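You operate a simulated robot arm through the tools that you are given. There is no shell and no other tool.

Carry out the task below with a simulated two-armed robot. There is one attempt and no reset: what you move stays moved.

TASK
Pick up the green ringed bottle with the largest size on its label from the counter top with one hand, pass it to the other hand and put it on the top of the long table. Set down upright: green ringed bottle.

It is judged by the outcome, as a careful person would: the job done as asked, and still so three seconds after it is handed in. It fails if anything else is knocked over, pushed out of place, dropped, spilled or broken.

THE ROBOT
Two 7-joint arms with two-finger parallel grippers on one trunk, on a base that moves. Base frame: it is fixed to the floor where the robot stands at the start and does not move with it; the origin is under the middle of the robot, x ahead of it, y to its left, z up. Readings come in cm, degrees, newtons and seconds.
The left shoulder is at the start at [3, 11.9, 96], the right one opposite. With the tool pointing down near the work surface each hand reaches from about 26 to 68 cm from the robot's upright axis, wherever it stands, measured 20 degrees to its own side. Places, roughly: green ringed bottle [25, 400, 100]; top of the long table [160, 260, 80]. Payload 3.43 kg a hand.
Tool frame (each hand has its own): the origin (TCP) lies between the finger pads and is the grasp point; the fingertips stand 3 cm ahead of it; z points along the fingers, y is the line along which they close. Largest opening 9.4 cm; finger width 2.8, thickness 1; the body of the gripper, 5 by 9.6 cm, starts 5.5 cm behind the TCP.
Orientation is told as [roll, pitch, yaw] about the base's x, y, z axes, in that order, counted from this pose: with the fingers straight down and closing along the base's y, the tool's x points along the base's -x, its y along +y and its z along -z.

THE INTERFACE
- The arms move only by the tool arm_command. It takes "left_moves", "right_moves" or both (then of equal length, played together; a hand with none holds still); each is a list of rows, each an object (a shift or turn left out is 0, a gripper value left out holds the last) with "delta_pos": the shift along the base's x, y, z in cm, a list of three; "rotation": the turn, a rotation vector about the base's x, y, z in rad, a list of three. In form: [{"delta_pos": [tx, ty, tz], "rotation": [ax, ay, az]}, ...]. A call has 1 to 20 rows; each row is the pose to reach, as a shift and turn from the pose commanded when the call began. "left_grip" and "right_grip" are, for a hand that has rows, the gripper command, from -1 (shut) to 1 (fully open), values between in proportion, set as the call begins (left out, the last holds). Each row takes 0.2 s and may step no farther than 5 cm and 8.6 degrees from the row before; otherwise, or with a gripper value out of range, the whole call is refused. Where a pose cannot be reached the arm comes as near as it can. A force on the tool above 40 N (or 10 N above the force at the start of the call, whichever is more), or a blocked arm, ends the call early, and 0.2 s more pass. The fingers move at their own pace (about 7.2 cm/s each) and stop on an object; they squeeze with about 22 N. The grip force told is the motor's: it shows also when the fingers shut on nothing. Time passes only in rows, and 0.2 s behind the last, so rows that repeat a pose let the fingers close. The reply holds the time, the measured pose of the TCP, the force on the tool along the base axes, the opening and the grip force, in the units named above and with some noise, with the torque about the TCP (base axes, N m) and any sound that the robot's microphone picked up, and new pictures: "views" is both (left out), scene, wrist or none (wrist: the cameras of the hands that moved).
- Cameras (640 x 400 px; columns grow to the right, rows downward): "scene" is now at [5.19, 0.88, 167.57]; the picture's right is [0.09, -1.00, 0.00], its down [-0.67, -0.06, -0.74] and it looks along [0.74, 0.07, -0.67] (base axes); focal length 262 px, centre (320, 200). "left" rides on the left gripper at [7.6, -1.4, -10.2] in its tool frame; the picture's right is [0.18, 0.98, 0.00], its down [-0.75, 0.14, -0.64] and it looks along [-0.63, 0.12, 0.77] (tool axes); focal length 243 px, centre (320, 200). "right" rides on the right gripper at [7.6, 1.4, -10.3] in its tool frame; the picture's right is [-0.18, 0.98, 0.00], its down [-0.75, -0.14, -0.64] and it looks along [-0.63, -0.12, 0.77] (tool axes); focal length 243 px, centre (320, 200). There is no depth. A picture from a camera that has moved, and an enlarged one, comes with that camera's place and axes in the base frame and with its lens.
- slide_trunk(by): moves the trunk up (or, below 0, down) by that many cm; the arms and the scene camera ride with it, the base frame stays. It gives what a move gives, with no picture.
- base_move(legs): drives the robot by 1 to 6 legs, each [ahead, turn to the left] in cm and degrees, along the robot's own axes; the way and the turn of a leg run together, so that a leg with both is an arc; at most 150 cm and 180 degrees a leg. The arms and the cameras ride along, it lands a little off, and it stops where it bumps. It gives what a move gives, and a new picture of the scene camera.
- turn_head(pan, tilt): turns the head with the scene camera to pan (to the left, within 143 degrees either way) and tilt (down, from -29 to 69), counted from straight ahead of the robot. It gives what a move gives, and a new picture of the scene camera.
- close_up(camera, box): a new picture of the part [left, top, right, bottom] of that camera's present view, enlarged. The clock stands still meanwhile.
- job_done(): hands the job in; it is judged then, once.

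Places have to be worked out from the pictures, the camera data and where the tool is seen. Open the grippers and draw the arms clear of the work before you hand the job in, unless the task says otherwise.

The tools are called after "Call:" as name(argument=value, ...) on one line, values as JSON. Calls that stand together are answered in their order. arm_command: Moves the arms, as the interface text tells. Its arguments: {"type":"object","properties":{"left_moves":{"type":"array","items":{"type":"object","properties":{"delta_pos":{"type":"array","items":{"type":"number"}},"rotation":{"type":"array","items":{"type":"number"}}}}},"left_grip":{"type":"number"},"right_moves":{"type":"array","items":{"type":"object","properties":{"delta_pos":{"type":"array","items":{"type":"number"}},"rotation":{"type":"array","items":{"type":"number"}}}}},"right_grip":{"type":"number"},"views":{"type":"string","enum":["both","scene","wrist","none"]}},"required":[]} The other tools are called the same way: slide_trunk (by) moves the trunk up or down; base_move (legs) drives the base; turn_head (pan, tilt) turns the head that bears the scene camera; close_up (camera, box) takes an enlarged picture of a part of a camera's view; job_done () hands the job in.

At the start:

```text
time_s: 0.0
left_position: [44.13, 20.3, 122.82]
left_tool_rot: [0.0, 0.1, 0.1]
left_ft_force: [0.3, -0.3, -0.5]
left_ft_torque: [0.0, 0.0, 0.0]
left_gripper_width: 9.39
left_gripper_force: 0.2
right_position: [46.47, -17.21, 114.62]
right_tool_rot: [-0.1, 0.0, 0.0]
right_ft_force: [-0.2, 0.0, 0.4]
right_ft_torque: [0.0, 0.0, 0.02]
right_gripper_width: 9.39
right_gripper_force: 0.0
trunk travel left (down, up): [-22.5, 18.5]
robot x, y, heading: [0.17, -0.17, -0.1]
head pan, tilt (commanded): [5.4, 42.3]
```

scene: 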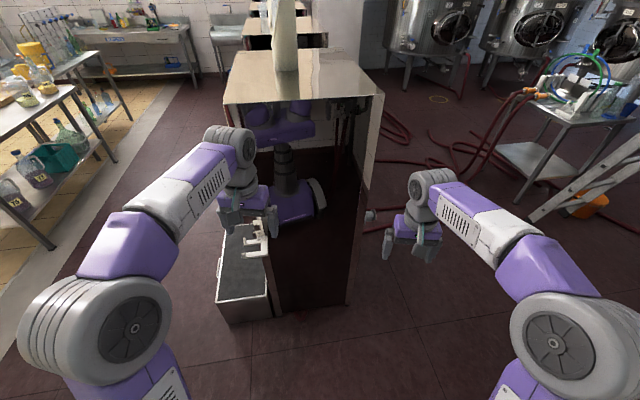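
right: 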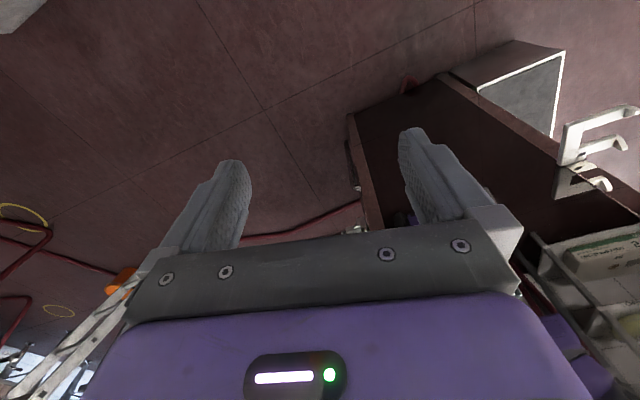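
left: 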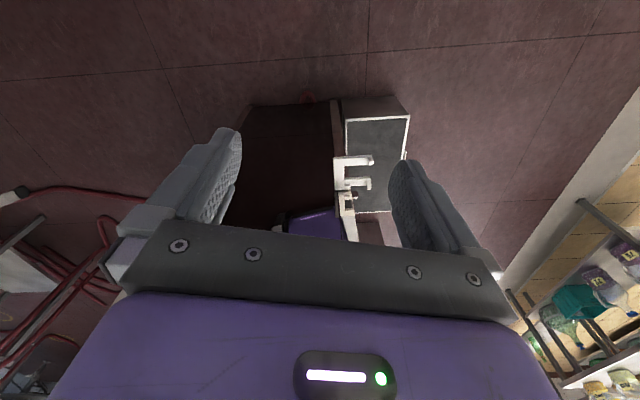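

The scene picture shows a steel machine ahead and tables at the left; the bottle and the long table lie far to my left. I turn the head left to look that way before driving.

Call:
turn_head(pan=85, tilt=20)

Call:
turn_head(pan=50, tilt=20)

Call:
turn_head(pan=125, tilt=25)

```text
time_s: 1.5
left_position: [44.13, 20.31, 122.86]
left_tool_rot: [0.0, 0.0, 0.0]
left_ft_force: [0.1, 0.1, -0.2]
left_ft_torque: [0.0, 0.0, 0.01]
left_gripper_width: 9.38
left_gripper_force: 0.1
right_position: [46.46, -17.19, 114.64]
right_tool_rot: [-0.1, 0.0, -0.1]
right_ft_force: [0.4, 0.0, 0.2]
right_ft_torque: [-0.05, -0.02, 0.02]
right_gripper_width: 9.4
right_gripper_force: 0.0
trunk travel left (down, up): [-22.5, 18.5]
robot x, y, heading: [-0.23, -0.28, -0.2]
head pan, tilt (commanded): [85.0, 20.0]
camera scene: at [-2.29, 9.38, 171.05], right [1.0, -0.09, 0.0], down [-0.03, -0.34, -0.94], along [0.08, 0.94, -0.34], focal length 262 px, centre (320, 200)
```

scene: 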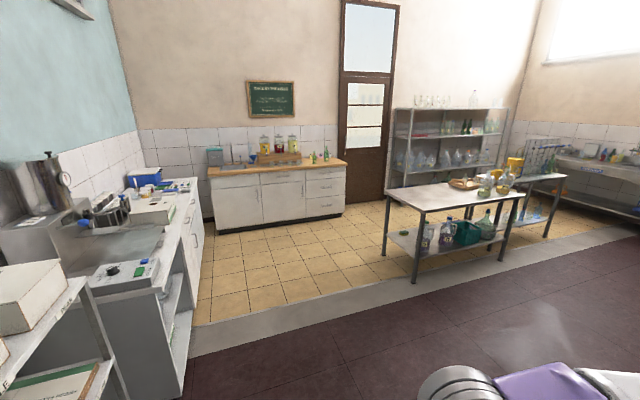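

```text
time_s: 2.5
left_position: [44.1, 20.23, 122.97]
left_tool_rot: [0.0, 0.0, 0.0]
left_ft_force: [0.8, 0.2, 0.0]
left_ft_torque: [-0.01, -0.02, -0.01]
left_gripper_width: 9.4
left_gripper_force: 0.0
right_position: [46.47, -17.18, 114.81]
right_tool_rot: [0.1, -0.1, 0.0]
right_ft_force: [0.0, -1.3, 0.0]
right_ft_torque: [-0.01, 0.01, 0.01]
right_gripper_width: 9.38
right_gripper_force: 0.0
trunk travel left (down, up): [-22.5, 18.5]
robot x, y, heading: [0.32, -0.02, -0.2]
head pan, tilt (commanded): [50.0, 20.0]
camera scene: at [2.87, 7.24, 171.05], right [0.77, -0.64, 0.0], down [-0.22, -0.26, -0.94], along [0.6, 0.72, -0.34], focal length 262 px, centre (320, 200)
```

scene: 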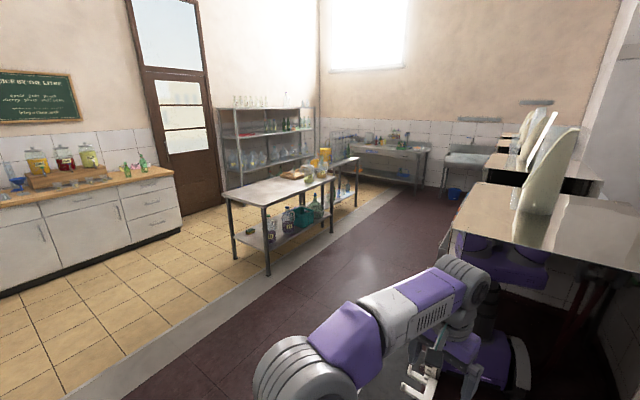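

```text
time_s: 4.0
left_position: [44.18, 20.24, 122.98]
left_tool_rot: [0.0, 0.0, 0.0]
left_ft_force: [-0.5, 0.6, -0.5]
left_ft_torque: [-0.01, 0.02, -0.01]
left_gripper_width: 9.42
left_gripper_force: 0.1
right_position: [46.42, -17.22, 114.72]
right_tool_rot: [-0.1, -0.1, 0.0]
right_ft_force: [0.4, -0.5, -0.4]
right_ft_torque: [0.03, 0.0, -0.01]
right_gripper_width: 9.39
right_gripper_force: 0.1
trunk travel left (down, up): [-22.5, 18.5]
robot x, y, heading: [0.11, -0.02, 0.2]
head pan, tilt (commanded): [125.0, 25.0]
camera scene: at [-8.39, 7.65, 170.24], right [0.82, 0.57, 0.0], down [0.24, -0.35, -0.91], along [-0.52, 0.74, -0.42], focal length 262 px, centre (320, 200)
```

scene: 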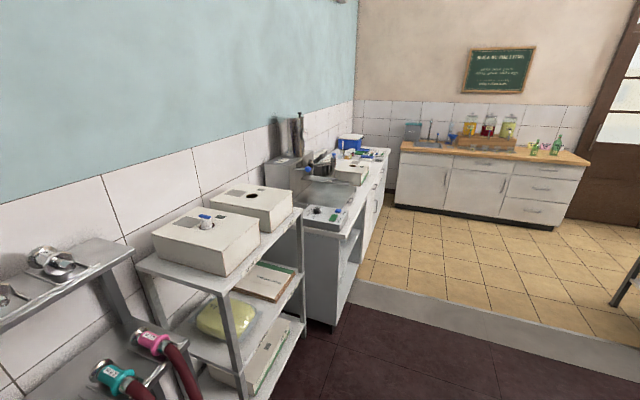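

The counter with the wooden top is at about y 390–450, and its right end holds small bottles; the steel table with demijohns stands at roughly (100..240, 218..320). I take close-ups of the counter before driving to check the bottles and the floor strip.

Call:
turn_head(pan=85, tilt=20)

Call:
close_up(camera="scene", box=[190, 120, 360, 230])

Call:
close_up(camera="scene", box=[360, 140, 560, 290])

Call:
close_up(camera="scene", box=[170, 220, 470, 400])

```text
time_s: 5.1
left_position: [44.12, 20.12, 122.94]
left_tool_rot: [0.0, 0.1, 0.0]
left_ft_force: [0.4, -0.1, -0.1]
left_ft_torque: [0.02, 0.0, 0.01]
left_gripper_width: 9.38
left_gripper_force: 0.0
right_position: [46.46, -17.11, 114.66]
right_tool_rot: [0.1, 0.0, 0.0]
right_ft_force: [0.8, -1.2, 0.0]
right_ft_torque: [0.0, 0.02, -0.01]
right_gripper_width: 9.42
right_gripper_force: 0.0
trunk travel left (down, up): [-22.5, 18.5]
robot x, y, heading: [-0.31, -0.01, -0.1]
head pan, tilt (commanded): [85.0, 20.0]
camera scene: at [-2.31, 9.38, 171.05], right [1.0, -0.09, 0.0], down [-0.03, -0.34, -0.94], along [0.08, 0.94, -0.34], focal length 262 px, centre (320, 200)
```

scene: 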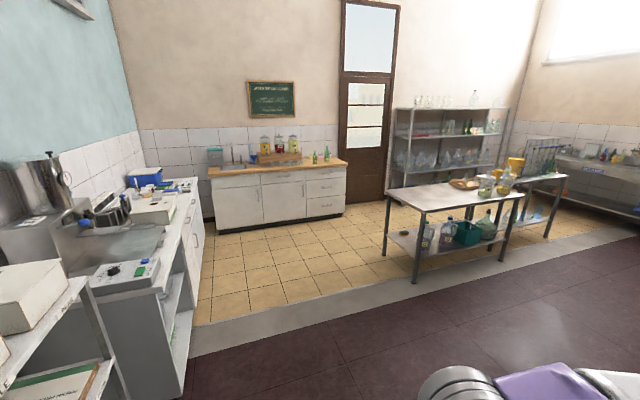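

```text
3.64 times, centred on (275, 175) of scene
camera zoom: at [-2.31, 9.38, 171.05], right [1.0, -0.09, 0.0], down [-0.03, -0.34, -0.94], along [0.08, 0.94, -0.34], focal length 954 px, centre (484, 291)
```

zoom: 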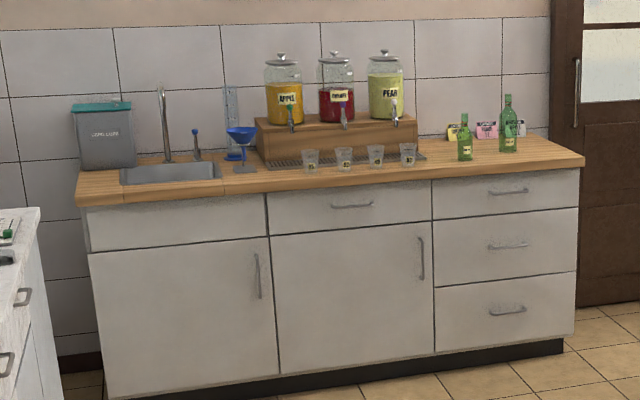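

```text
2.67 times, centred on (460, 215) of scene
camera zoom: at [-2.31, 9.38, 171.05], right [1.0, -0.09, 0.0], down [-0.03, -0.34, -0.94], along [0.08, 0.94, -0.34], focal length 700 px, centre (-53, 160)
```

zoom: 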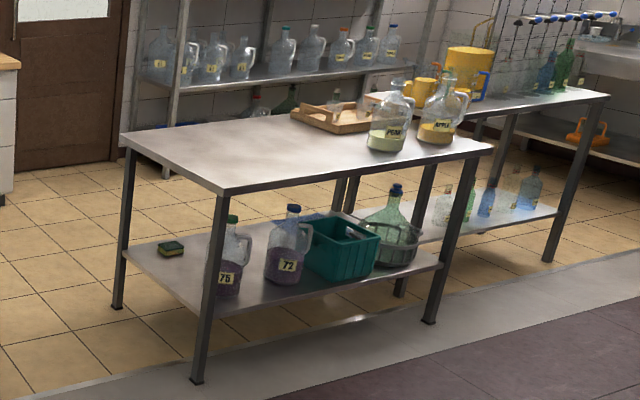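

```text
2.13 times, centred on (320, 310) of scene
camera zoom: at [-2.31, 9.38, 171.05], right [1.0, -0.09, 0.0], down [-0.03, -0.34, -0.94], along [0.08, 0.94, -0.34], focal length 560 px, centre (320, -35)
```

zoom: 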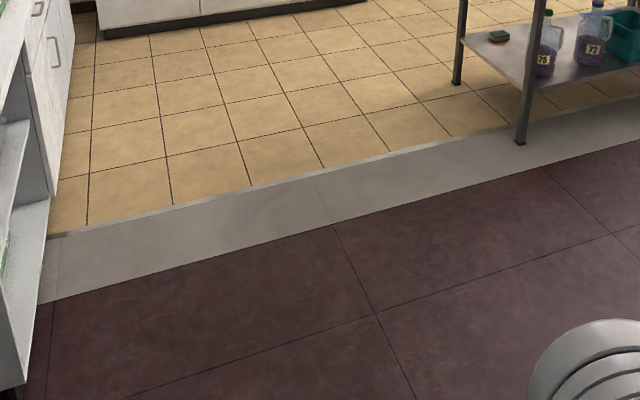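

Two green bottles stand near the counter's right end, about (22, 389) and (41, 403), and the counter front is rotated about 15° in the base frame. I drive to roughly (35, 300) and face the counter at heading ~105°.

Call:
base_move(legs=[[0, 83.3], [150, 0], [148, 0], [0, 21.7]])

Call:
turn_head(pan=0, tilt=35)

```text
time_s: 24.2
left_position: [1.44, 334.29, 122.94]
left_tool_rot: [0.0, 0.1, 105.0]
left_ft_force: [-0.1, -0.5, 0.2]
left_ft_torque: [-0.02, -0.01, 0.0]
left_gripper_width: 9.39
left_gripper_force: 0.1
right_position: [36.94, 346.26, 114.74]
right_tool_rot: [0.0, 0.0, 105.0]
right_ft_force: [-0.2, 0.4, -0.3]
right_ft_torque: [0.01, -0.04, 0.0]
right_gripper_width: 9.4
right_gripper_force: 0.1
trunk travel left (down, up): [-22.5, 18.5]
robot x, y, heading: [32.7, 296.75, 105.3]
head pan, tilt (commanded): [85.0, 20.0]
camera scene: at [23.82, 292.5, 171.05], right [-0.17, 0.98, 0.0], down [0.34, 0.06, -0.94], along [-0.93, -0.16, -0.34], focal length 262 px, centre (320, 200)
```

scene: 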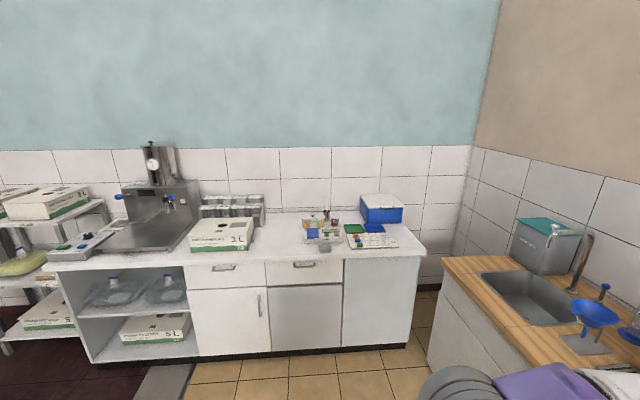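

```text
time_s: 25.8
left_position: [1.34, 334.39, 122.84]
left_tool_rot: [-0.1, 0.0, 105.0]
left_ft_force: [0.1, 0.7, 0.5]
left_ft_torque: [0.05, -0.01, -0.05]
left_gripper_width: 9.41
left_gripper_force: 0.0
right_position: [36.85, 346.16, 114.71]
right_tool_rot: [0.0, 0.0, 105.0]
right_ft_force: [0.2, 0.5, -0.4]
right_ft_torque: [-0.01, 0.0, 0.03]
right_gripper_width: 9.4
right_gripper_force: 0.1
trunk travel left (down, up): [-22.5, 18.5]
robot x, y, heading: [32.02, 297.18, 105.1]
head pan, tilt (commanded): [0.0, 35.0]
camera scene: at [30.75, 302.64, 168.67], right [0.97, 0.26, 0.0], down [0.15, -0.55, -0.82], along [-0.21, 0.79, -0.57], focal length 262 px, centre (320, 200)
```

scene: 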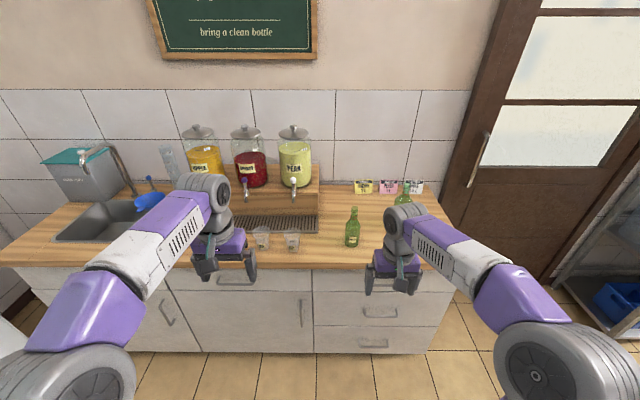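

The counter is ahead; one green bottle is visible at (352, 235) and another is hidden behind the right gripper. I look closer and move the right hand aside.

Call:
close_up(camera="scene", box=[320, 170, 440, 260])

Call:
arm_command(right_moves=[{"delta_pos": [3.9, 1.0, 0]}, {"delta_pos": [7.7, 2.1, 0]}, {"delta_pos": [11.6, 3.1, 0]}, {"delta_pos": [15.5, 4.1, 0]}], views="both")

Call:
close_up(camera="scene", box=[320, 160, 480, 270])

```text
4.44 times, centred on (380, 215) of scene
camera zoom: at [30.75, 302.64, 168.67], right [0.97, 0.26, 0.0], down [0.15, -0.55, -0.82], along [-0.21, 0.79, -0.57], focal length 1166 px, centre (53, 133)
```

zoom: 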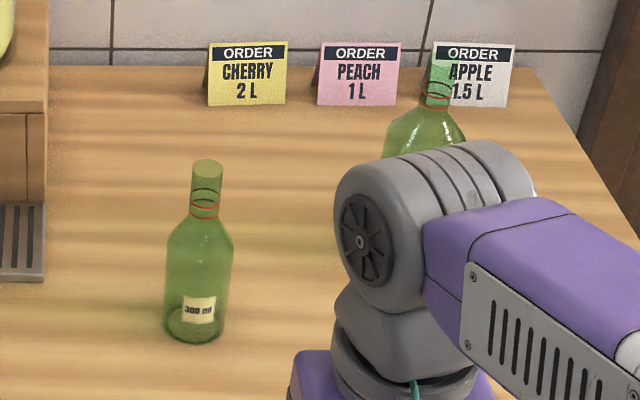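

```text
time_s: 26.8
left_position: [1.51, 334.4, 122.99]
left_tool_rot: [0.1, 0.0, 105.0]
left_ft_force: [0.3, 0.5, 0.2]
left_ft_torque: [-0.03, 0.01, -0.02]
left_gripper_width: 9.38
left_gripper_force: 0.1
right_position: [52.42, 350.38, 114.74]
right_tool_rot: [0.2, 0.0, 104.9]
right_ft_force: [-0.2, 0.1, -1.5]
right_ft_torque: [-0.01, 0.0, 0.0]
right_gripper_width: 9.39
right_gripper_force: 0.1
trunk travel left (down, up): [-22.5, 18.5]
robot x, y, heading: [32.68, 296.84, 105.0]
head pan, tilt (commanded): [0.0, 35.0]
camera scene: at [30.84, 302.7, 168.67], right [0.97, 0.26, 0.0], down [0.15, -0.55, -0.82], along [-0.21, 0.79, -0.57], focal length 262 px, centre (320, 200)
camera right: at [53.11, 342.71, 125.08], right [-1.0, -0.08, 0.0], down [-0.06, 0.76, 0.64], along [-0.05, 0.64, -0.77], focal length 243 px, centre (320, 200)
```

scene: 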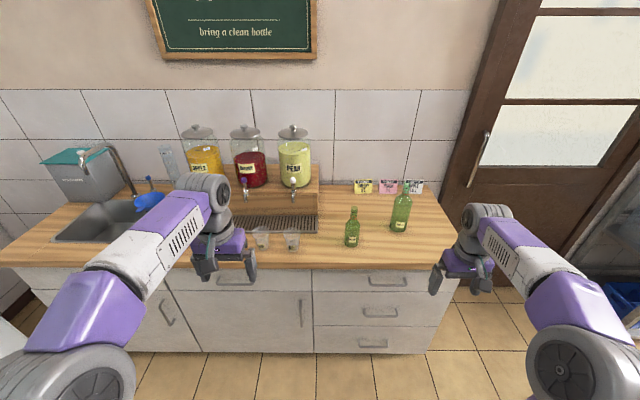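
right: 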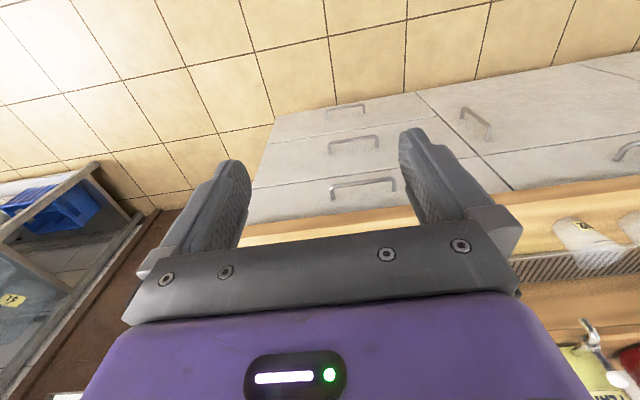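

```text
3.64 times, centred on (400, 215) of scene
camera zoom: at [30.84, 302.7, 168.67], right [0.97, 0.26, 0.0], down [0.15, -0.55, -0.82], along [-0.21, 0.79, -0.57], focal length 954 px, centre (29, 146)
```

zoom: 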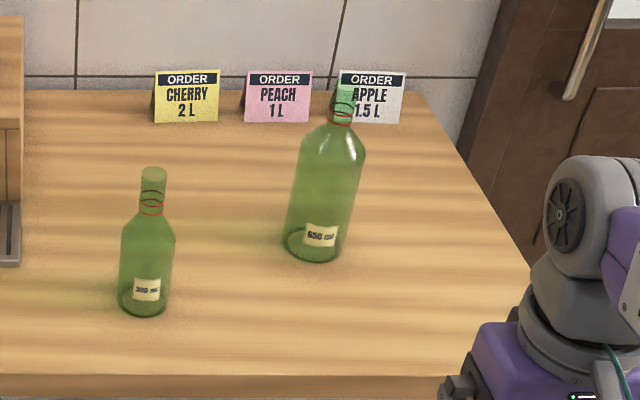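

The near bottle reads 300 ml and the one to its right 650 ml, so the 650 ml bottle is the target, near (42, 400). I raise the trunk for clearance and use the height change for triangulation.

Call:
slide_trunk(by=18)

Call:
close_up(camera="scene", box=[320, 180, 480, 280])

Call:
close_up(camera="scene", box=[0, 150, 330, 356])

```text
time_s: 28.8
left_position: [1.42, 334.25, 140.93]
left_tool_rot: [0.0, 0.0, 105.0]
left_ft_force: [-0.5, -0.6, 0.2]
left_ft_torque: [0.0, -0.01, -0.04]
left_gripper_width: 9.37
left_gripper_force: 0.2
right_position: [52.42, 350.34, 132.79]
right_tool_rot: [0.0, 0.0, 105.0]
right_ft_force: [-0.3, 0.3, 0.3]
right_ft_torque: [-0.02, 0.04, 0.0]
right_gripper_width: 9.42
right_gripper_force: 0.0
trunk travel left (down, up): [-40.5, 0.5]
robot x, y, heading: [32.28, 296.6, 105.1]
head pan, tilt (commanded): [0.0, 35.0]
```

```text
4.00 times, centred on (400, 230) of scene
camera zoom: at [30.76, 302.65, 186.65], right [0.97, 0.26, 0.0], down [0.15, -0.55, -0.82], along [-0.21, 0.79, -0.57], focal length 1049 px, centre (0, 80)
```

zoom: 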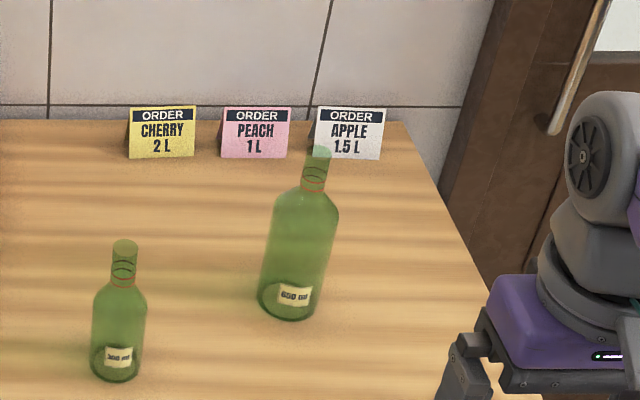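

```text
1.94 times, centred on (165, 253) of scene
camera zoom: at [30.76, 302.65, 186.65], right [0.97, 0.26, 0.0], down [0.15, -0.55, -0.82], along [-0.21, 0.79, -0.57], focal length 509 px, centre (621, 97)
```

zoom: 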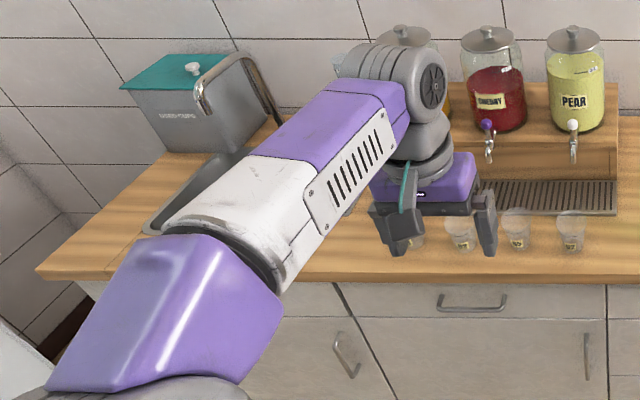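

Triangulation gives the 650 ml bottle's base at about (41.6, 397.3), counter top z≈92.3, bottle top z≈115, body diameter ≈7.4 cm, neck ≈2.8 cm. Before driving closer I look down to see how far the base extends.

Call:
turn_head(pan=0, tilt=69)

```text
time_s: 29.8
left_position: [1.26, 334.36, 140.94]
left_tool_rot: [-0.1, 0.1, 105.0]
left_ft_force: [-0.4, 0.2, 0.3]
left_ft_torque: [0.03, -0.02, -0.04]
left_gripper_width: 9.4
left_gripper_force: 0.1
right_position: [52.51, 350.36, 132.7]
right_tool_rot: [0.0, 0.0, 104.9]
right_ft_force: [0.3, 0.3, -0.5]
right_ft_torque: [-0.02, -0.02, -0.01]
right_gripper_width: 9.4
right_gripper_force: 0.1
trunk travel left (down, up): [-40.5, 0.5]
robot x, y, heading: [32.21, 297.23, 105.0]
head pan, tilt (commanded): [0.0, 68.8]
camera scene: at [31.59, 299.53, 182.3], right [0.97, 0.26, 0.0], down [0.24, -0.9, -0.36], along [-0.09, 0.35, -0.93], focal length 262 px, centre (320, 200)
```

scene: 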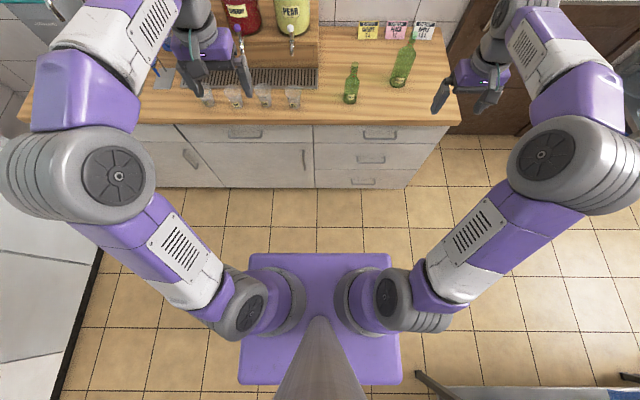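

A purple plate shows below; to tell whether it is the base (fixed) or the torso I lower the trunk a bit and compare its size in the picture.

Call:
slide_trunk(by=-15)

Call:
close_up(camera="scene", box=[0, 0, 640, 400])

```text
time_s: 31.5
left_position: [1.49, 334.3, 125.95]
left_tool_rot: [0.0, 0.0, 105.0]
left_ft_force: [-0.1, 0.0, -1.1]
left_ft_torque: [-0.02, 0.02, -0.01]
left_gripper_width: 9.42
left_gripper_force: 0.0
right_position: [52.38, 350.34, 117.75]
right_tool_rot: [0.0, 0.0, 105.1]
right_ft_force: [0.2, -0.3, 0.7]
right_ft_torque: [-0.01, -0.02, 0.03]
right_gripper_width: 9.39
right_gripper_force: 0.1
trunk travel left (down, up): [-25.5, 15.5]
robot x, y, heading: [32.43, 296.51, 105.0]
head pan, tilt (commanded): [0.0, 68.8]
```

```text
1.00 times, centred on (320, 200) of scene (not enlarged: the box is as wide or as high as the picture)
camera zoom: at [31.59, 299.52, 167.31], right [0.97, 0.26, 0.0], down [0.24, -0.9, -0.36], along [-0.09, 0.35, -0.93], focal length 262 px, centre (320, 200)
```

zoom: 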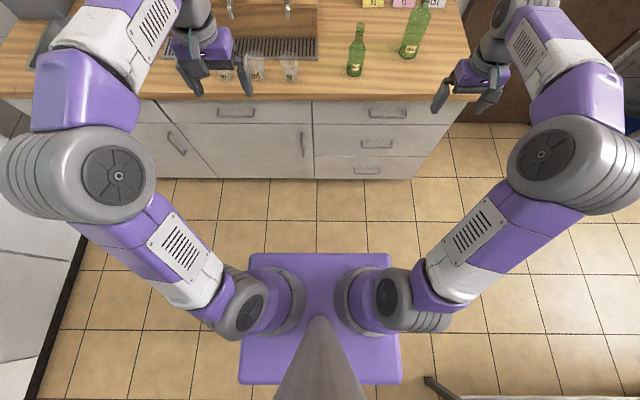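

The plate rides with the trunk and nothing of the base shows beyond it, so the base reaches at most ~30 cm ahead. I raise the trunk again and drive to about (42, 338) at heading 105°, leaving the bottle ~57 cm ahead and ~15 cm right.

Call:
slide_trunk(by=15)

Call:
base_move(legs=[[0, -28], [42, 0], [0, 28]])

Call:
turn_head(pan=-15, tilt=50)

```text
time_s: 33.3
left_position: [1.32, 334.38, 140.96]
left_tool_rot: [0.0, 0.1, 105.0]
left_ft_force: [0.1, 0.1, -0.2]
left_ft_torque: [0.0, -0.01, 0.01]
left_gripper_width: 9.4
left_gripper_force: 0.1
right_position: [52.45, 350.33, 132.7]
right_tool_rot: [0.1, 0.0, 105.0]
right_ft_force: [1.2, -0.1, 0.2]
right_ft_torque: [-0.01, 0.03, -0.03]
right_gripper_width: 9.41
right_gripper_force: 0.0
trunk travel left (down, up): [-40.5, 0.5]
robot x, y, heading: [32.19, 297.19, 104.9]
head pan, tilt (commanded): [0.0, 68.8]
```

```text
time_s: 38.7
left_position: [10.97, 374.94, 141.04]
left_tool_rot: [0.0, 0.1, 105.2]
left_ft_force: [-0.3, -0.3, 0.0]
left_ft_torque: [-0.01, -0.02, 0.03]
left_gripper_width: 9.41
left_gripper_force: 0.1
right_position: [61.78, 391.13, 132.74]
right_tool_rot: [0.0, 0.0, 105.2]
right_ft_force: [-0.3, -0.5, -0.5]
right_ft_torque: [0.0, 0.01, 0.01]
right_gripper_width: 9.38
right_gripper_force: 0.1
trunk travel left (down, up): [-40.5, 0.5]
robot x, y, heading: [41.55, 337.52, 105.0]
head pan, tilt (commanded): [0.0, 68.8]
camera scene: at [41.33, 340.18, 182.3], right [0.96, 0.26, 0.0], down [0.24, -0.9, -0.36], along [-0.1, 0.35, -0.93], focal length 262 px, centre (320, 200)
```

scene: 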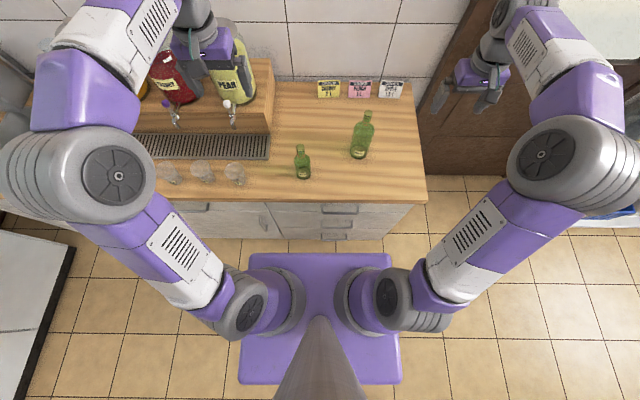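

```text
time_s: 39.5
left_position: [10.95, 374.97, 140.99]
left_tool_rot: [-0.1, 0.0, 105.2]
left_ft_force: [-0.2, -0.2, 0.2]
left_ft_torque: [0.0, 0.03, 0.0]
left_gripper_width: 9.41
left_gripper_force: 0.1
right_position: [61.83, 391.08, 132.83]
right_tool_rot: [0.0, 0.0, 105.2]
right_ft_force: [-0.1, -0.3, 0.3]
right_ft_torque: [0.0, -0.05, 0.04]
right_gripper_width: 9.39
right_gripper_force: 0.0
trunk travel left (down, up): [-40.5, 0.5]
robot x, y, heading: [42.3, 337.62, 105.4]
head pan, tilt (commanded): [-15.0, 50.0]
camera scene: at [42.77, 342.51, 184.49], right [1.0, 0.0, 0.0], down [0.0, -0.77, -0.64], along [0.0, 0.64, -0.77], focal length 262 px, centre (320, 200)
```

scene: 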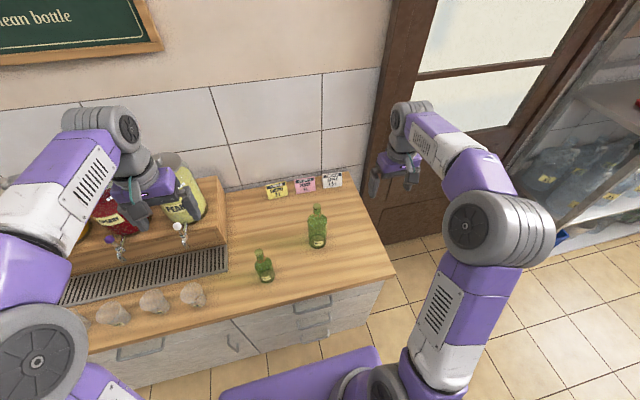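

The base landed at about (42, 338), heading 105°. I take close-ups of the bottle and of the left gripper by the juice jars to check clearance.

Call:
close_up(camera="scene", box=[240, 170, 400, 290])

Call:
close_up(camera="scene", box=[0, 90, 240, 330])

Call:
close_up(camera="left", box=[0, 0, 640, 400])

Call:
close_up(camera="right", box=[0, 0, 640, 400])

```text
3.33 times, centred on (320, 230) of scene
camera zoom: at [42.77, 342.51, 184.49], right [1.0, 0.0, 0.0], down [0.0, -0.77, -0.64], along [0.0, 0.64, -0.77], focal length 874 px, centre (320, 100)
```

zoom: 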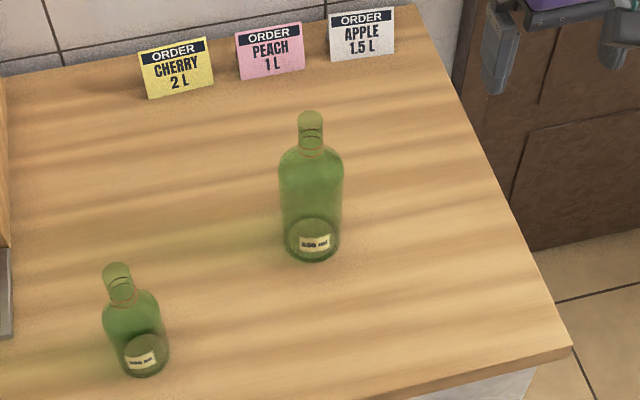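

```text
1.67 times, centred on (120, 210) of scene
camera zoom: at [42.77, 342.51, 184.49], right [1.0, 0.0, 0.0], down [0.0, -0.77, -0.64], along [0.0, 0.64, -0.77], focal length 437 px, centre (653, 183)
```

zoom: 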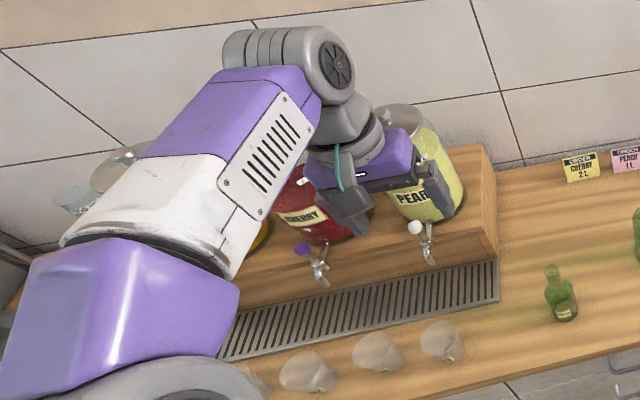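

```text
1.00 times, centred on (320, 200) of left (not enlarged: the box is as wide or as high as the picture)
camera zoom: at [14.4, 367.84, 151.16], right [-0.9, -0.44, 0.0], down [-0.33, 0.69, 0.64], along [-0.28, 0.58, -0.77], focal length 243 px, centre (320, 200)
```

zoom: 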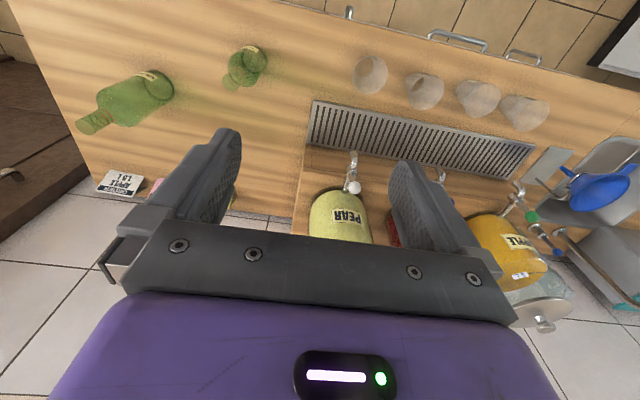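

```text
1.00 times, centred on (320, 200) of right (not enlarged: the box is as wide or as high as the picture)
camera zoom: at [62.57, 383.42, 143.1], right [-1.0, -0.08, 0.0], down [-0.06, 0.76, 0.64], along [-0.05, 0.64, -0.77], focal length 243 px, centre (320, 200)
```

zoom: 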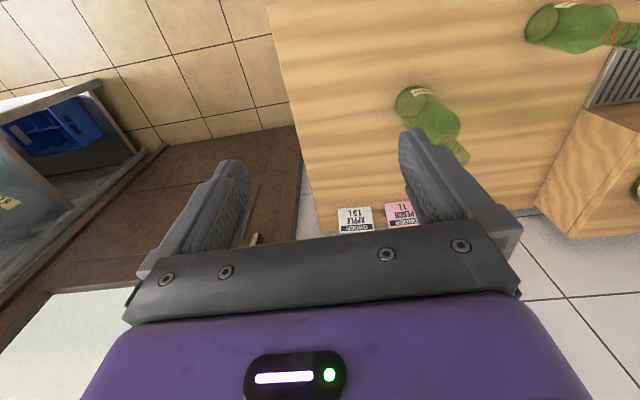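

The bottle's base is at about (41.8, 398), mouth centre (41.7, 398, 115.6). I zoom on the neck to set the grasp height, and swing the right hand over the bottle while still high (fingertips at z≈130).

Call:
close_up(camera="scene", box=[295, 195, 339, 255])

Call:
arm_command(right_moves=[{"delta_pos": [-4, 1.4, 0]}, {"delta_pos": [-8, 2.8, 0]}, {"delta_pos": [-12, 4.1, 0]}, {"delta_pos": [-16, 5.5, 0]}, {"delta_pos": [-20, 6.9, 0]}, {"delta_pos": [-20, 6.9, 0]}], views="both")

```text
6.67 times, centred on (317, 225) of scene
camera zoom: at [42.77, 342.51, 184.49], right [1.0, 0.0, 0.0], down [0.0, -0.77, -0.64], along [0.0, 0.64, -0.77], focal length 1749 px, centre (340, 33)
```

zoom: 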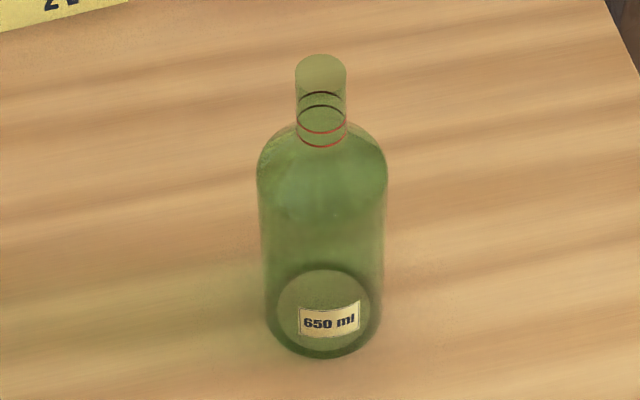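

```text
time_s: 40.9
left_position: [11.09, 374.78, 140.97]
left_tool_rot: [0.0, 0.0, 105.1]
left_ft_force: [-0.4, 0.1, 0.0]
left_ft_torque: [0.03, 0.02, 0.02]
left_gripper_width: 9.39
left_gripper_force: 0.0
right_position: [41.98, 397.84, 133.04]
right_tool_rot: [0.1, 0.0, 105.2]
right_ft_force: [-0.5, 0.1, -0.3]
right_ft_torque: [0.01, 0.03, 0.01]
right_gripper_width: 9.39
right_gripper_force: 0.1
trunk travel left (down, up): [-40.5, 0.5]
robot x, y, heading: [42.41, 337.69, 105.1]
head pan, tilt (commanded): [-15.0, 50.0]
camera scene: at [42.92, 342.43, 184.5], right [1.0, 0.0, 0.0], down [0.0, -0.77, -0.64], along [0.0, 0.64, -0.77], focal length 262 px, centre (320, 200)
camera right: at [42.7, 390.19, 143.46], right [-1.0, -0.08, 0.0], down [-0.06, 0.76, 0.64], along [-0.05, 0.64, -0.77], focal length 243 px, centre (320, 200)
```

scene: 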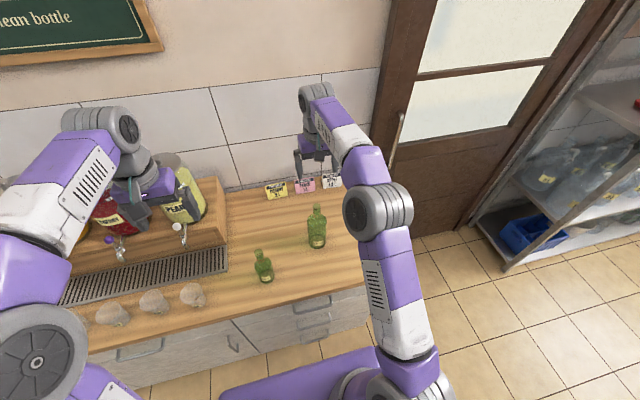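
right: 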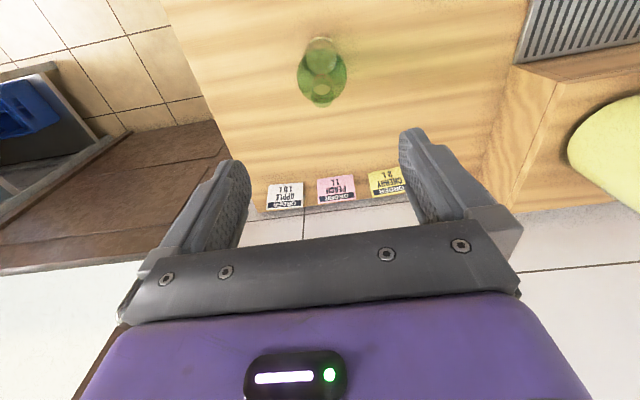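

The wrist camera ray puts the mouth at about (41.85, 398.3), almost exactly below the TCP, and the neck spans z≈110.3–115.6. I lower the open hand around the neck to TCP z≈116 first and check.

Call:
arm_command(right_moves=[{"delta_pos": [-0.1, 0.3, -4]}, {"delta_pos": [-0.1, 0.3, -8]}, {"delta_pos": [-0.1, 0.3, -12]}, {"delta_pos": [-0.1, 0.3, -15]}, {"delta_pos": [-0.1, 0.3, -17]}, {"delta_pos": [-0.1, 0.3, -17]}], right_grip=1, views="both")

Call:
close_up(camera="scene", box=[260, 150, 400, 270])

```text
time_s: 42.3
left_position: [11.04, 374.92, 140.89]
left_tool_rot: [0.0, 0.0, 105.2]
left_ft_force: [0.4, -0.1, 0.3]
left_ft_torque: [-0.04, -0.04, -0.04]
left_gripper_width: 9.38
left_gripper_force: 0.1
right_position: [41.71, 398.37, 115.74]
right_tool_rot: [0.0, 0.0, 105.2]
right_ft_force: [0.3, -0.7, 0.1]
right_ft_torque: [-0.02, 0.0, 0.0]
right_gripper_width: 9.37
right_gripper_force: 0.0
trunk travel left (down, up): [-40.5, 0.5]
robot x, y, heading: [42.03, 337.58, 105.2]
head pan, tilt (commanded): [-15.0, 50.0]
camera scene: at [42.77, 342.49, 184.5], right [1.0, 0.0, 0.0], down [0.0, -0.77, -0.64], along [0.0, 0.64, -0.77], focal length 262 px, centre (320, 200)
camera right: at [42.39, 390.68, 126.12], right [-1.0, -0.08, 0.0], down [-0.06, 0.76, 0.64], along [-0.05, 0.64, -0.77], focal length 243 px, centre (320, 200)
```

scene: 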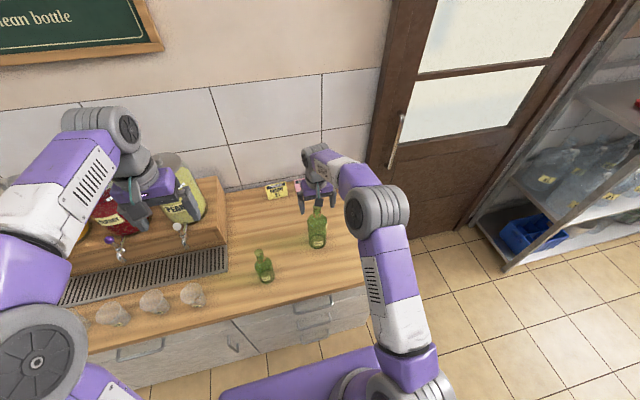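
right: 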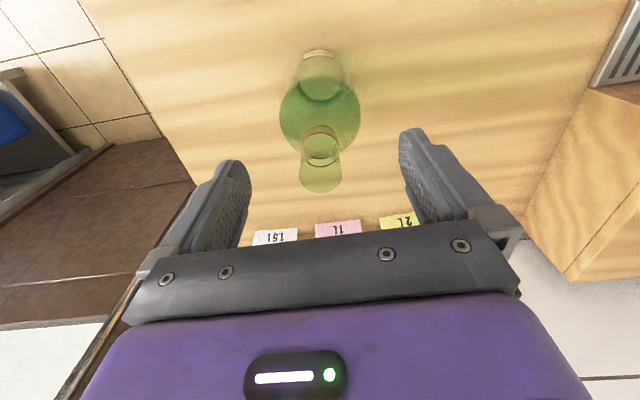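

```text
3.33 times, centred on (330, 210) of scene
camera zoom: at [42.77, 342.49, 184.5], right [1.0, 0.0, 0.0], down [0.0, -0.77, -0.64], along [0.0, 0.64, -0.77], focal length 874 px, centre (287, 167)
```

zoom: 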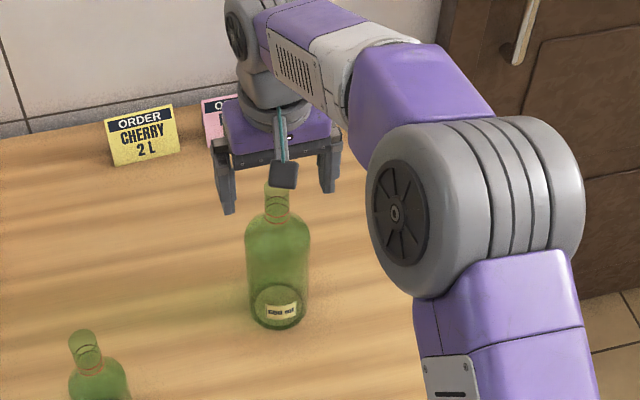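

The neck lies centred between the fingers (mouth at ≈(41.8, 398.0), TCP (41.7, 398.4, 115.7)). I lower 2.4 cm more and close on the neck.

Call:
arm_command(right_moves=[{"delta_pos": [0, -0.2, -1.2]}, {"delta_pos": [0, -0.2, -2.4]}, {"delta_pos": [0, -0.2, -2.4]}], right_grip=1, views="wrist")

Call:
arm_command(right_moves=[{"delta_pos": [0, 0, 0]}, {"delta_pos": [0, 0, 0]}, {"delta_pos": [0, 0, 0]}, {"delta_pos": [0, 0, 0]}, {"delta_pos": [0, 0, 0]}], right_grip=-1, views="both")

```text
time_s: 43.1
left_position: [10.94, 374.91, 140.97]
left_tool_rot: [-0.1, 0.0, 105.3]
left_ft_force: [-0.1, 0.7, 0.4]
left_ft_torque: [0.01, 0.01, -0.02]
left_gripper_width: 9.41
left_gripper_force: 0.0
right_position: [41.68, 398.1, 113.26]
right_tool_rot: [0.0, 0.0, 105.2]
right_ft_force: [0.4, 0.1, 1.1]
right_ft_torque: [0.02, 0.0, 0.01]
right_gripper_width: 9.35
right_gripper_force: 0.1
trunk travel left (down, up): [-40.5, 0.5]
robot x, y, heading: [42.61, 337.72, 105.2]
head pan, tilt (commanded): [-15.0, 50.0]
camera right: at [42.41, 390.41, 123.65], right [-1.0, -0.08, 0.0], down [-0.06, 0.76, 0.64], along [-0.05, 0.64, -0.77], focal length 243 px, centre (320, 200)
```

right: 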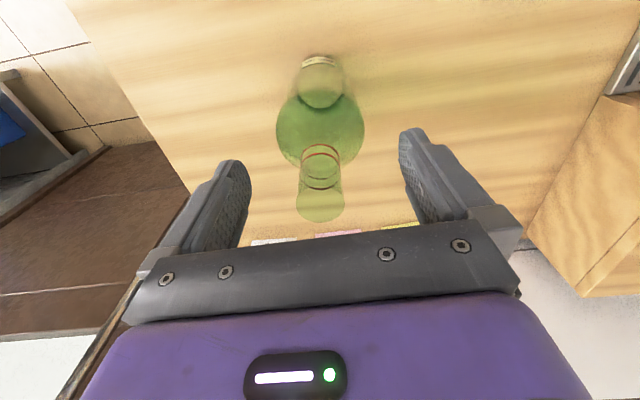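

```text
time_s: 44.3
left_position: [11.08, 374.96, 140.96]
left_tool_rot: [0.0, -0.1, 105.2]
left_ft_force: [-0.6, 0.0, 0.6]
left_ft_torque: [-0.02, -0.01, -0.01]
left_gripper_width: 9.41
left_gripper_force: 0.1
right_position: [41.7, 398.22, 113.27]
right_tool_rot: [0.0, -0.1, 105.2]
right_ft_force: [0.2, 0.0, -0.4]
right_ft_torque: [-0.05, 0.02, 0.0]
right_gripper_width: 2.82
right_gripper_force: 21.7
trunk travel left (down, up): [-40.5, 0.5]
robot x, y, heading: [42.01, 337.59, 105.5]
head pan, tilt (commanded): [-15.0, 50.0]
camera scene: at [42.79, 342.5, 184.49], right [1.0, 0.0, 0.0], down [0.0, -0.77, -0.64], along [0.0, 0.64, -0.77], focal length 262 px, centre (320, 200)
camera right: at [42.42, 390.42, 123.67], right [-1.0, -0.08, 0.0], down [-0.06, 0.76, 0.64], along [-0.05, 0.64, -0.77], focal length 243 px, centre (320, 200)
```

scene: 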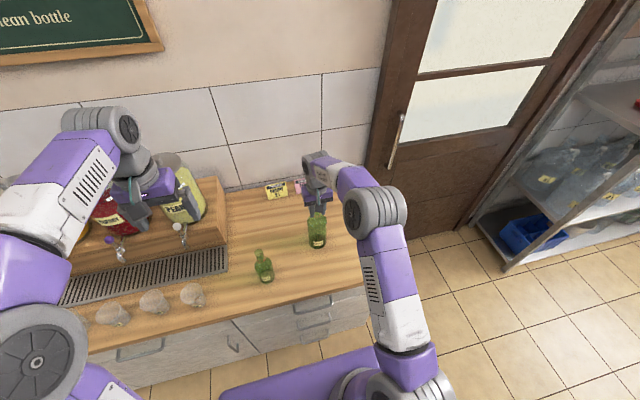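
right: 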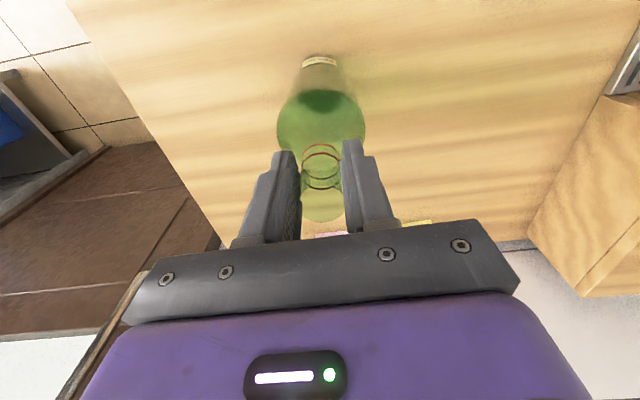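

The fingers stopped on the neck at 2.82 cm with 21.7 N. I lift slowly and check the load.

Call:
arm_command(right_moves=[{"delta_pos": [0, 0, 1]}, {"delta_pos": [0, 0, 2]}, {"delta_pos": [0, 0, 4]}, {"delta_pos": [0, 0, 6]}, {"delta_pos": [0, 0, 8]}, {"delta_pos": [0, 0, 8]}, {"delta_pos": [0, 0, 8]}], right_grip=-1, views="both")

Call:
close_up(camera="scene", box=[260, 130, 400, 270])

```text
time_s: 45.9
left_position: [11.13, 374.96, 140.96]
left_tool_rot: [0.0, 0.1, 105.3]
left_ft_force: [0.7, 0.1, -0.9]
left_ft_torque: [-0.02, 0.03, -0.01]
left_gripper_width: 9.42
left_gripper_force: 0.1
right_position: [41.72, 398.04, 121.18]
right_tool_rot: [0.0, 0.1, 105.2]
right_ft_force: [-0.6, -0.8, -3.4]
right_ft_torque: [-0.01, -0.03, -0.01]
right_gripper_width: 2.81
right_gripper_force: 22.1
trunk travel left (down, up): [-40.5, 0.5]
robot x, y, heading: [42.1, 337.89, 105.1]
head pan, tilt (commanded): [-15.0, 50.0]
camera scene: at [42.78, 342.54, 184.49], right [1.0, 0.0, 0.0], down [0.0, -0.77, -0.64], along [0.0, 0.64, -0.77], focal length 262 px, centre (320, 200)
camera right: at [42.36, 390.43, 131.59], right [-1.0, -0.08, 0.0], down [-0.06, 0.76, 0.64], along [-0.05, 0.64, -0.77], focal length 243 px, centre (320, 200)
```

scene: 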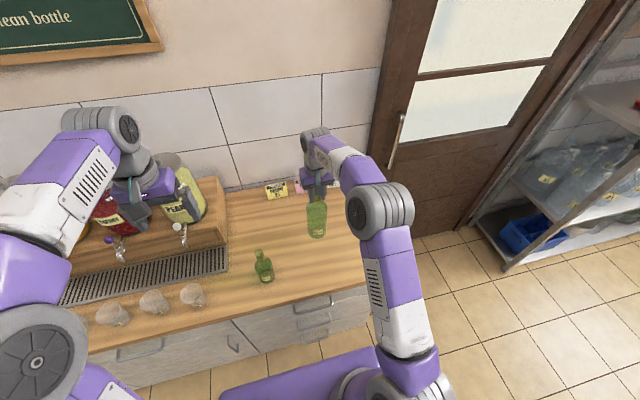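
right: 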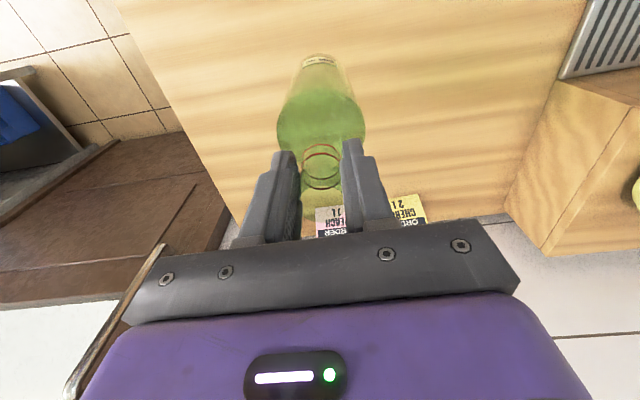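

```text
2.86 times, centred on (330, 200) of scene
camera zoom: at [42.78, 342.54, 184.49], right [1.0, 0.0, 0.0], down [0.0, -0.77, -0.64], along [0.0, 0.64, -0.77], focal length 750 px, centre (291, 200)
```

zoom: 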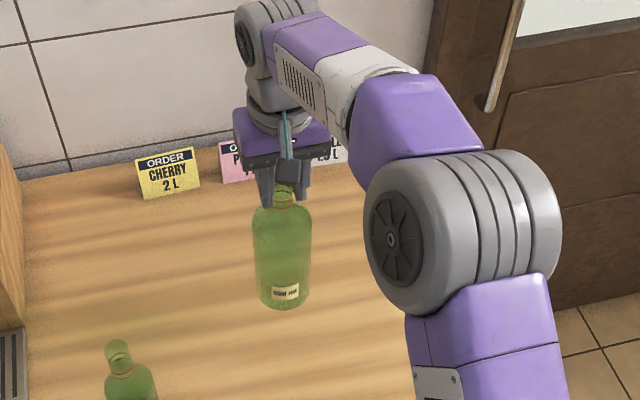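

The bottle hangs upright from the right hand (load ≈3.4 N). I raise it further so its base is well above everything before backing away.

Call:
arm_command(right_moves=[{"delta_pos": [0, 0, 3]}, {"delta_pos": [0, 0, 6]}, {"delta_pos": [0, 0, 9]}, {"delta_pos": [0, 0, 12]}, {"delta_pos": [0.5, -2, 13]}, {"delta_pos": [1, -4, 13]}, {"delta_pos": [1, -4, 13]}], right_grip=-1, views="scene")

Call:
base_move(legs=[[-30, 0]])

```text
time_s: 47.5
left_position: [11.05, 374.98, 140.87]
left_tool_rot: [0.0, 0.0, 105.3]
left_ft_force: [-0.2, 0.2, 0.5]
left_ft_torque: [0.03, 0.03, -0.01]
left_gripper_width: 9.4
left_gripper_force: 0.1
right_position: [42.82, 393.95, 134.39]
right_tool_rot: [0.0, 0.1, 105.2]
right_ft_force: [-0.2, -1.0, -3.8]
right_ft_torque: [-0.03, -0.03, 0.02]
right_gripper_width: 2.27
right_gripper_force: 22.2
trunk travel left (down, up): [-40.5, 0.5]
robot x, y, heading: [42.2, 337.62, 105.2]
head pan, tilt (commanded): [-15.0, 50.0]
camera scene: at [42.73, 342.65, 184.49], right [1.0, 0.0, 0.0], down [0.0, -0.77, -0.64], along [0.0, 0.64, -0.77], focal length 262 px, centre (320, 200)
```

scene: 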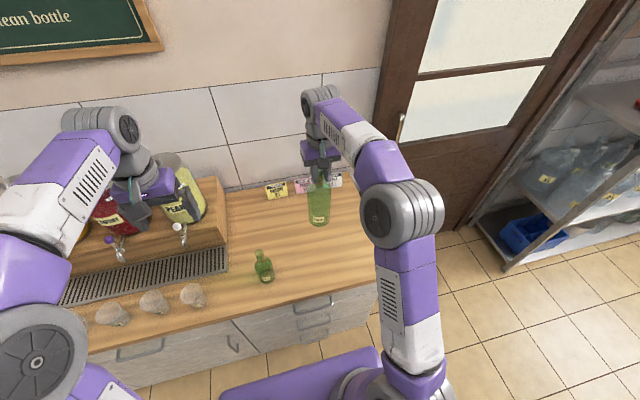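

```text
time_s: 49.5
left_position: [18.81, 346.54, 140.9]
left_tool_rot: [-0.1, 0.0, 105.1]
left_ft_force: [-0.9, 0.3, 0.2]
left_ft_torque: [0.02, 0.02, 0.01]
left_gripper_width: 9.4
left_gripper_force: 0.0
right_position: [50.64, 365.59, 134.28]
right_tool_rot: [0.0, 0.0, 105.2]
right_ft_force: [-0.2, 0.4, -2.8]
right_ft_torque: [-0.04, -0.02, -0.01]
right_gripper_width: 2.26
right_gripper_force: 22.0
trunk travel left (down, up): [-40.5, 0.5]
robot x, y, heading: [49.75, 309.38, 104.9]
head pan, tilt (commanded): [-15.0, 50.0]
camera scene: at [50.48, 314.17, 184.49], right [1.0, 0.0, 0.0], down [0.0, -0.77, -0.64], along [0.0, 0.64, -0.77], focal length 262 px, centre (320, 200)
```

scene: 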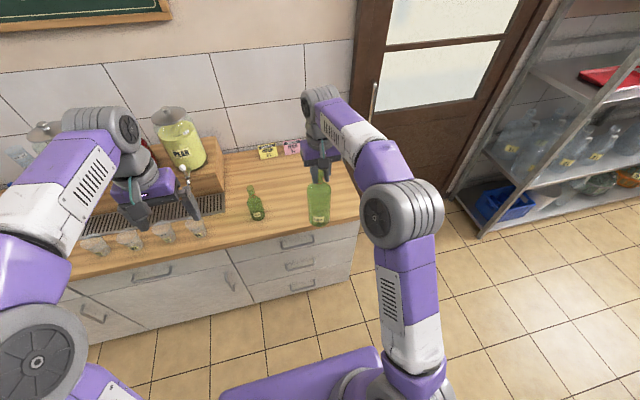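

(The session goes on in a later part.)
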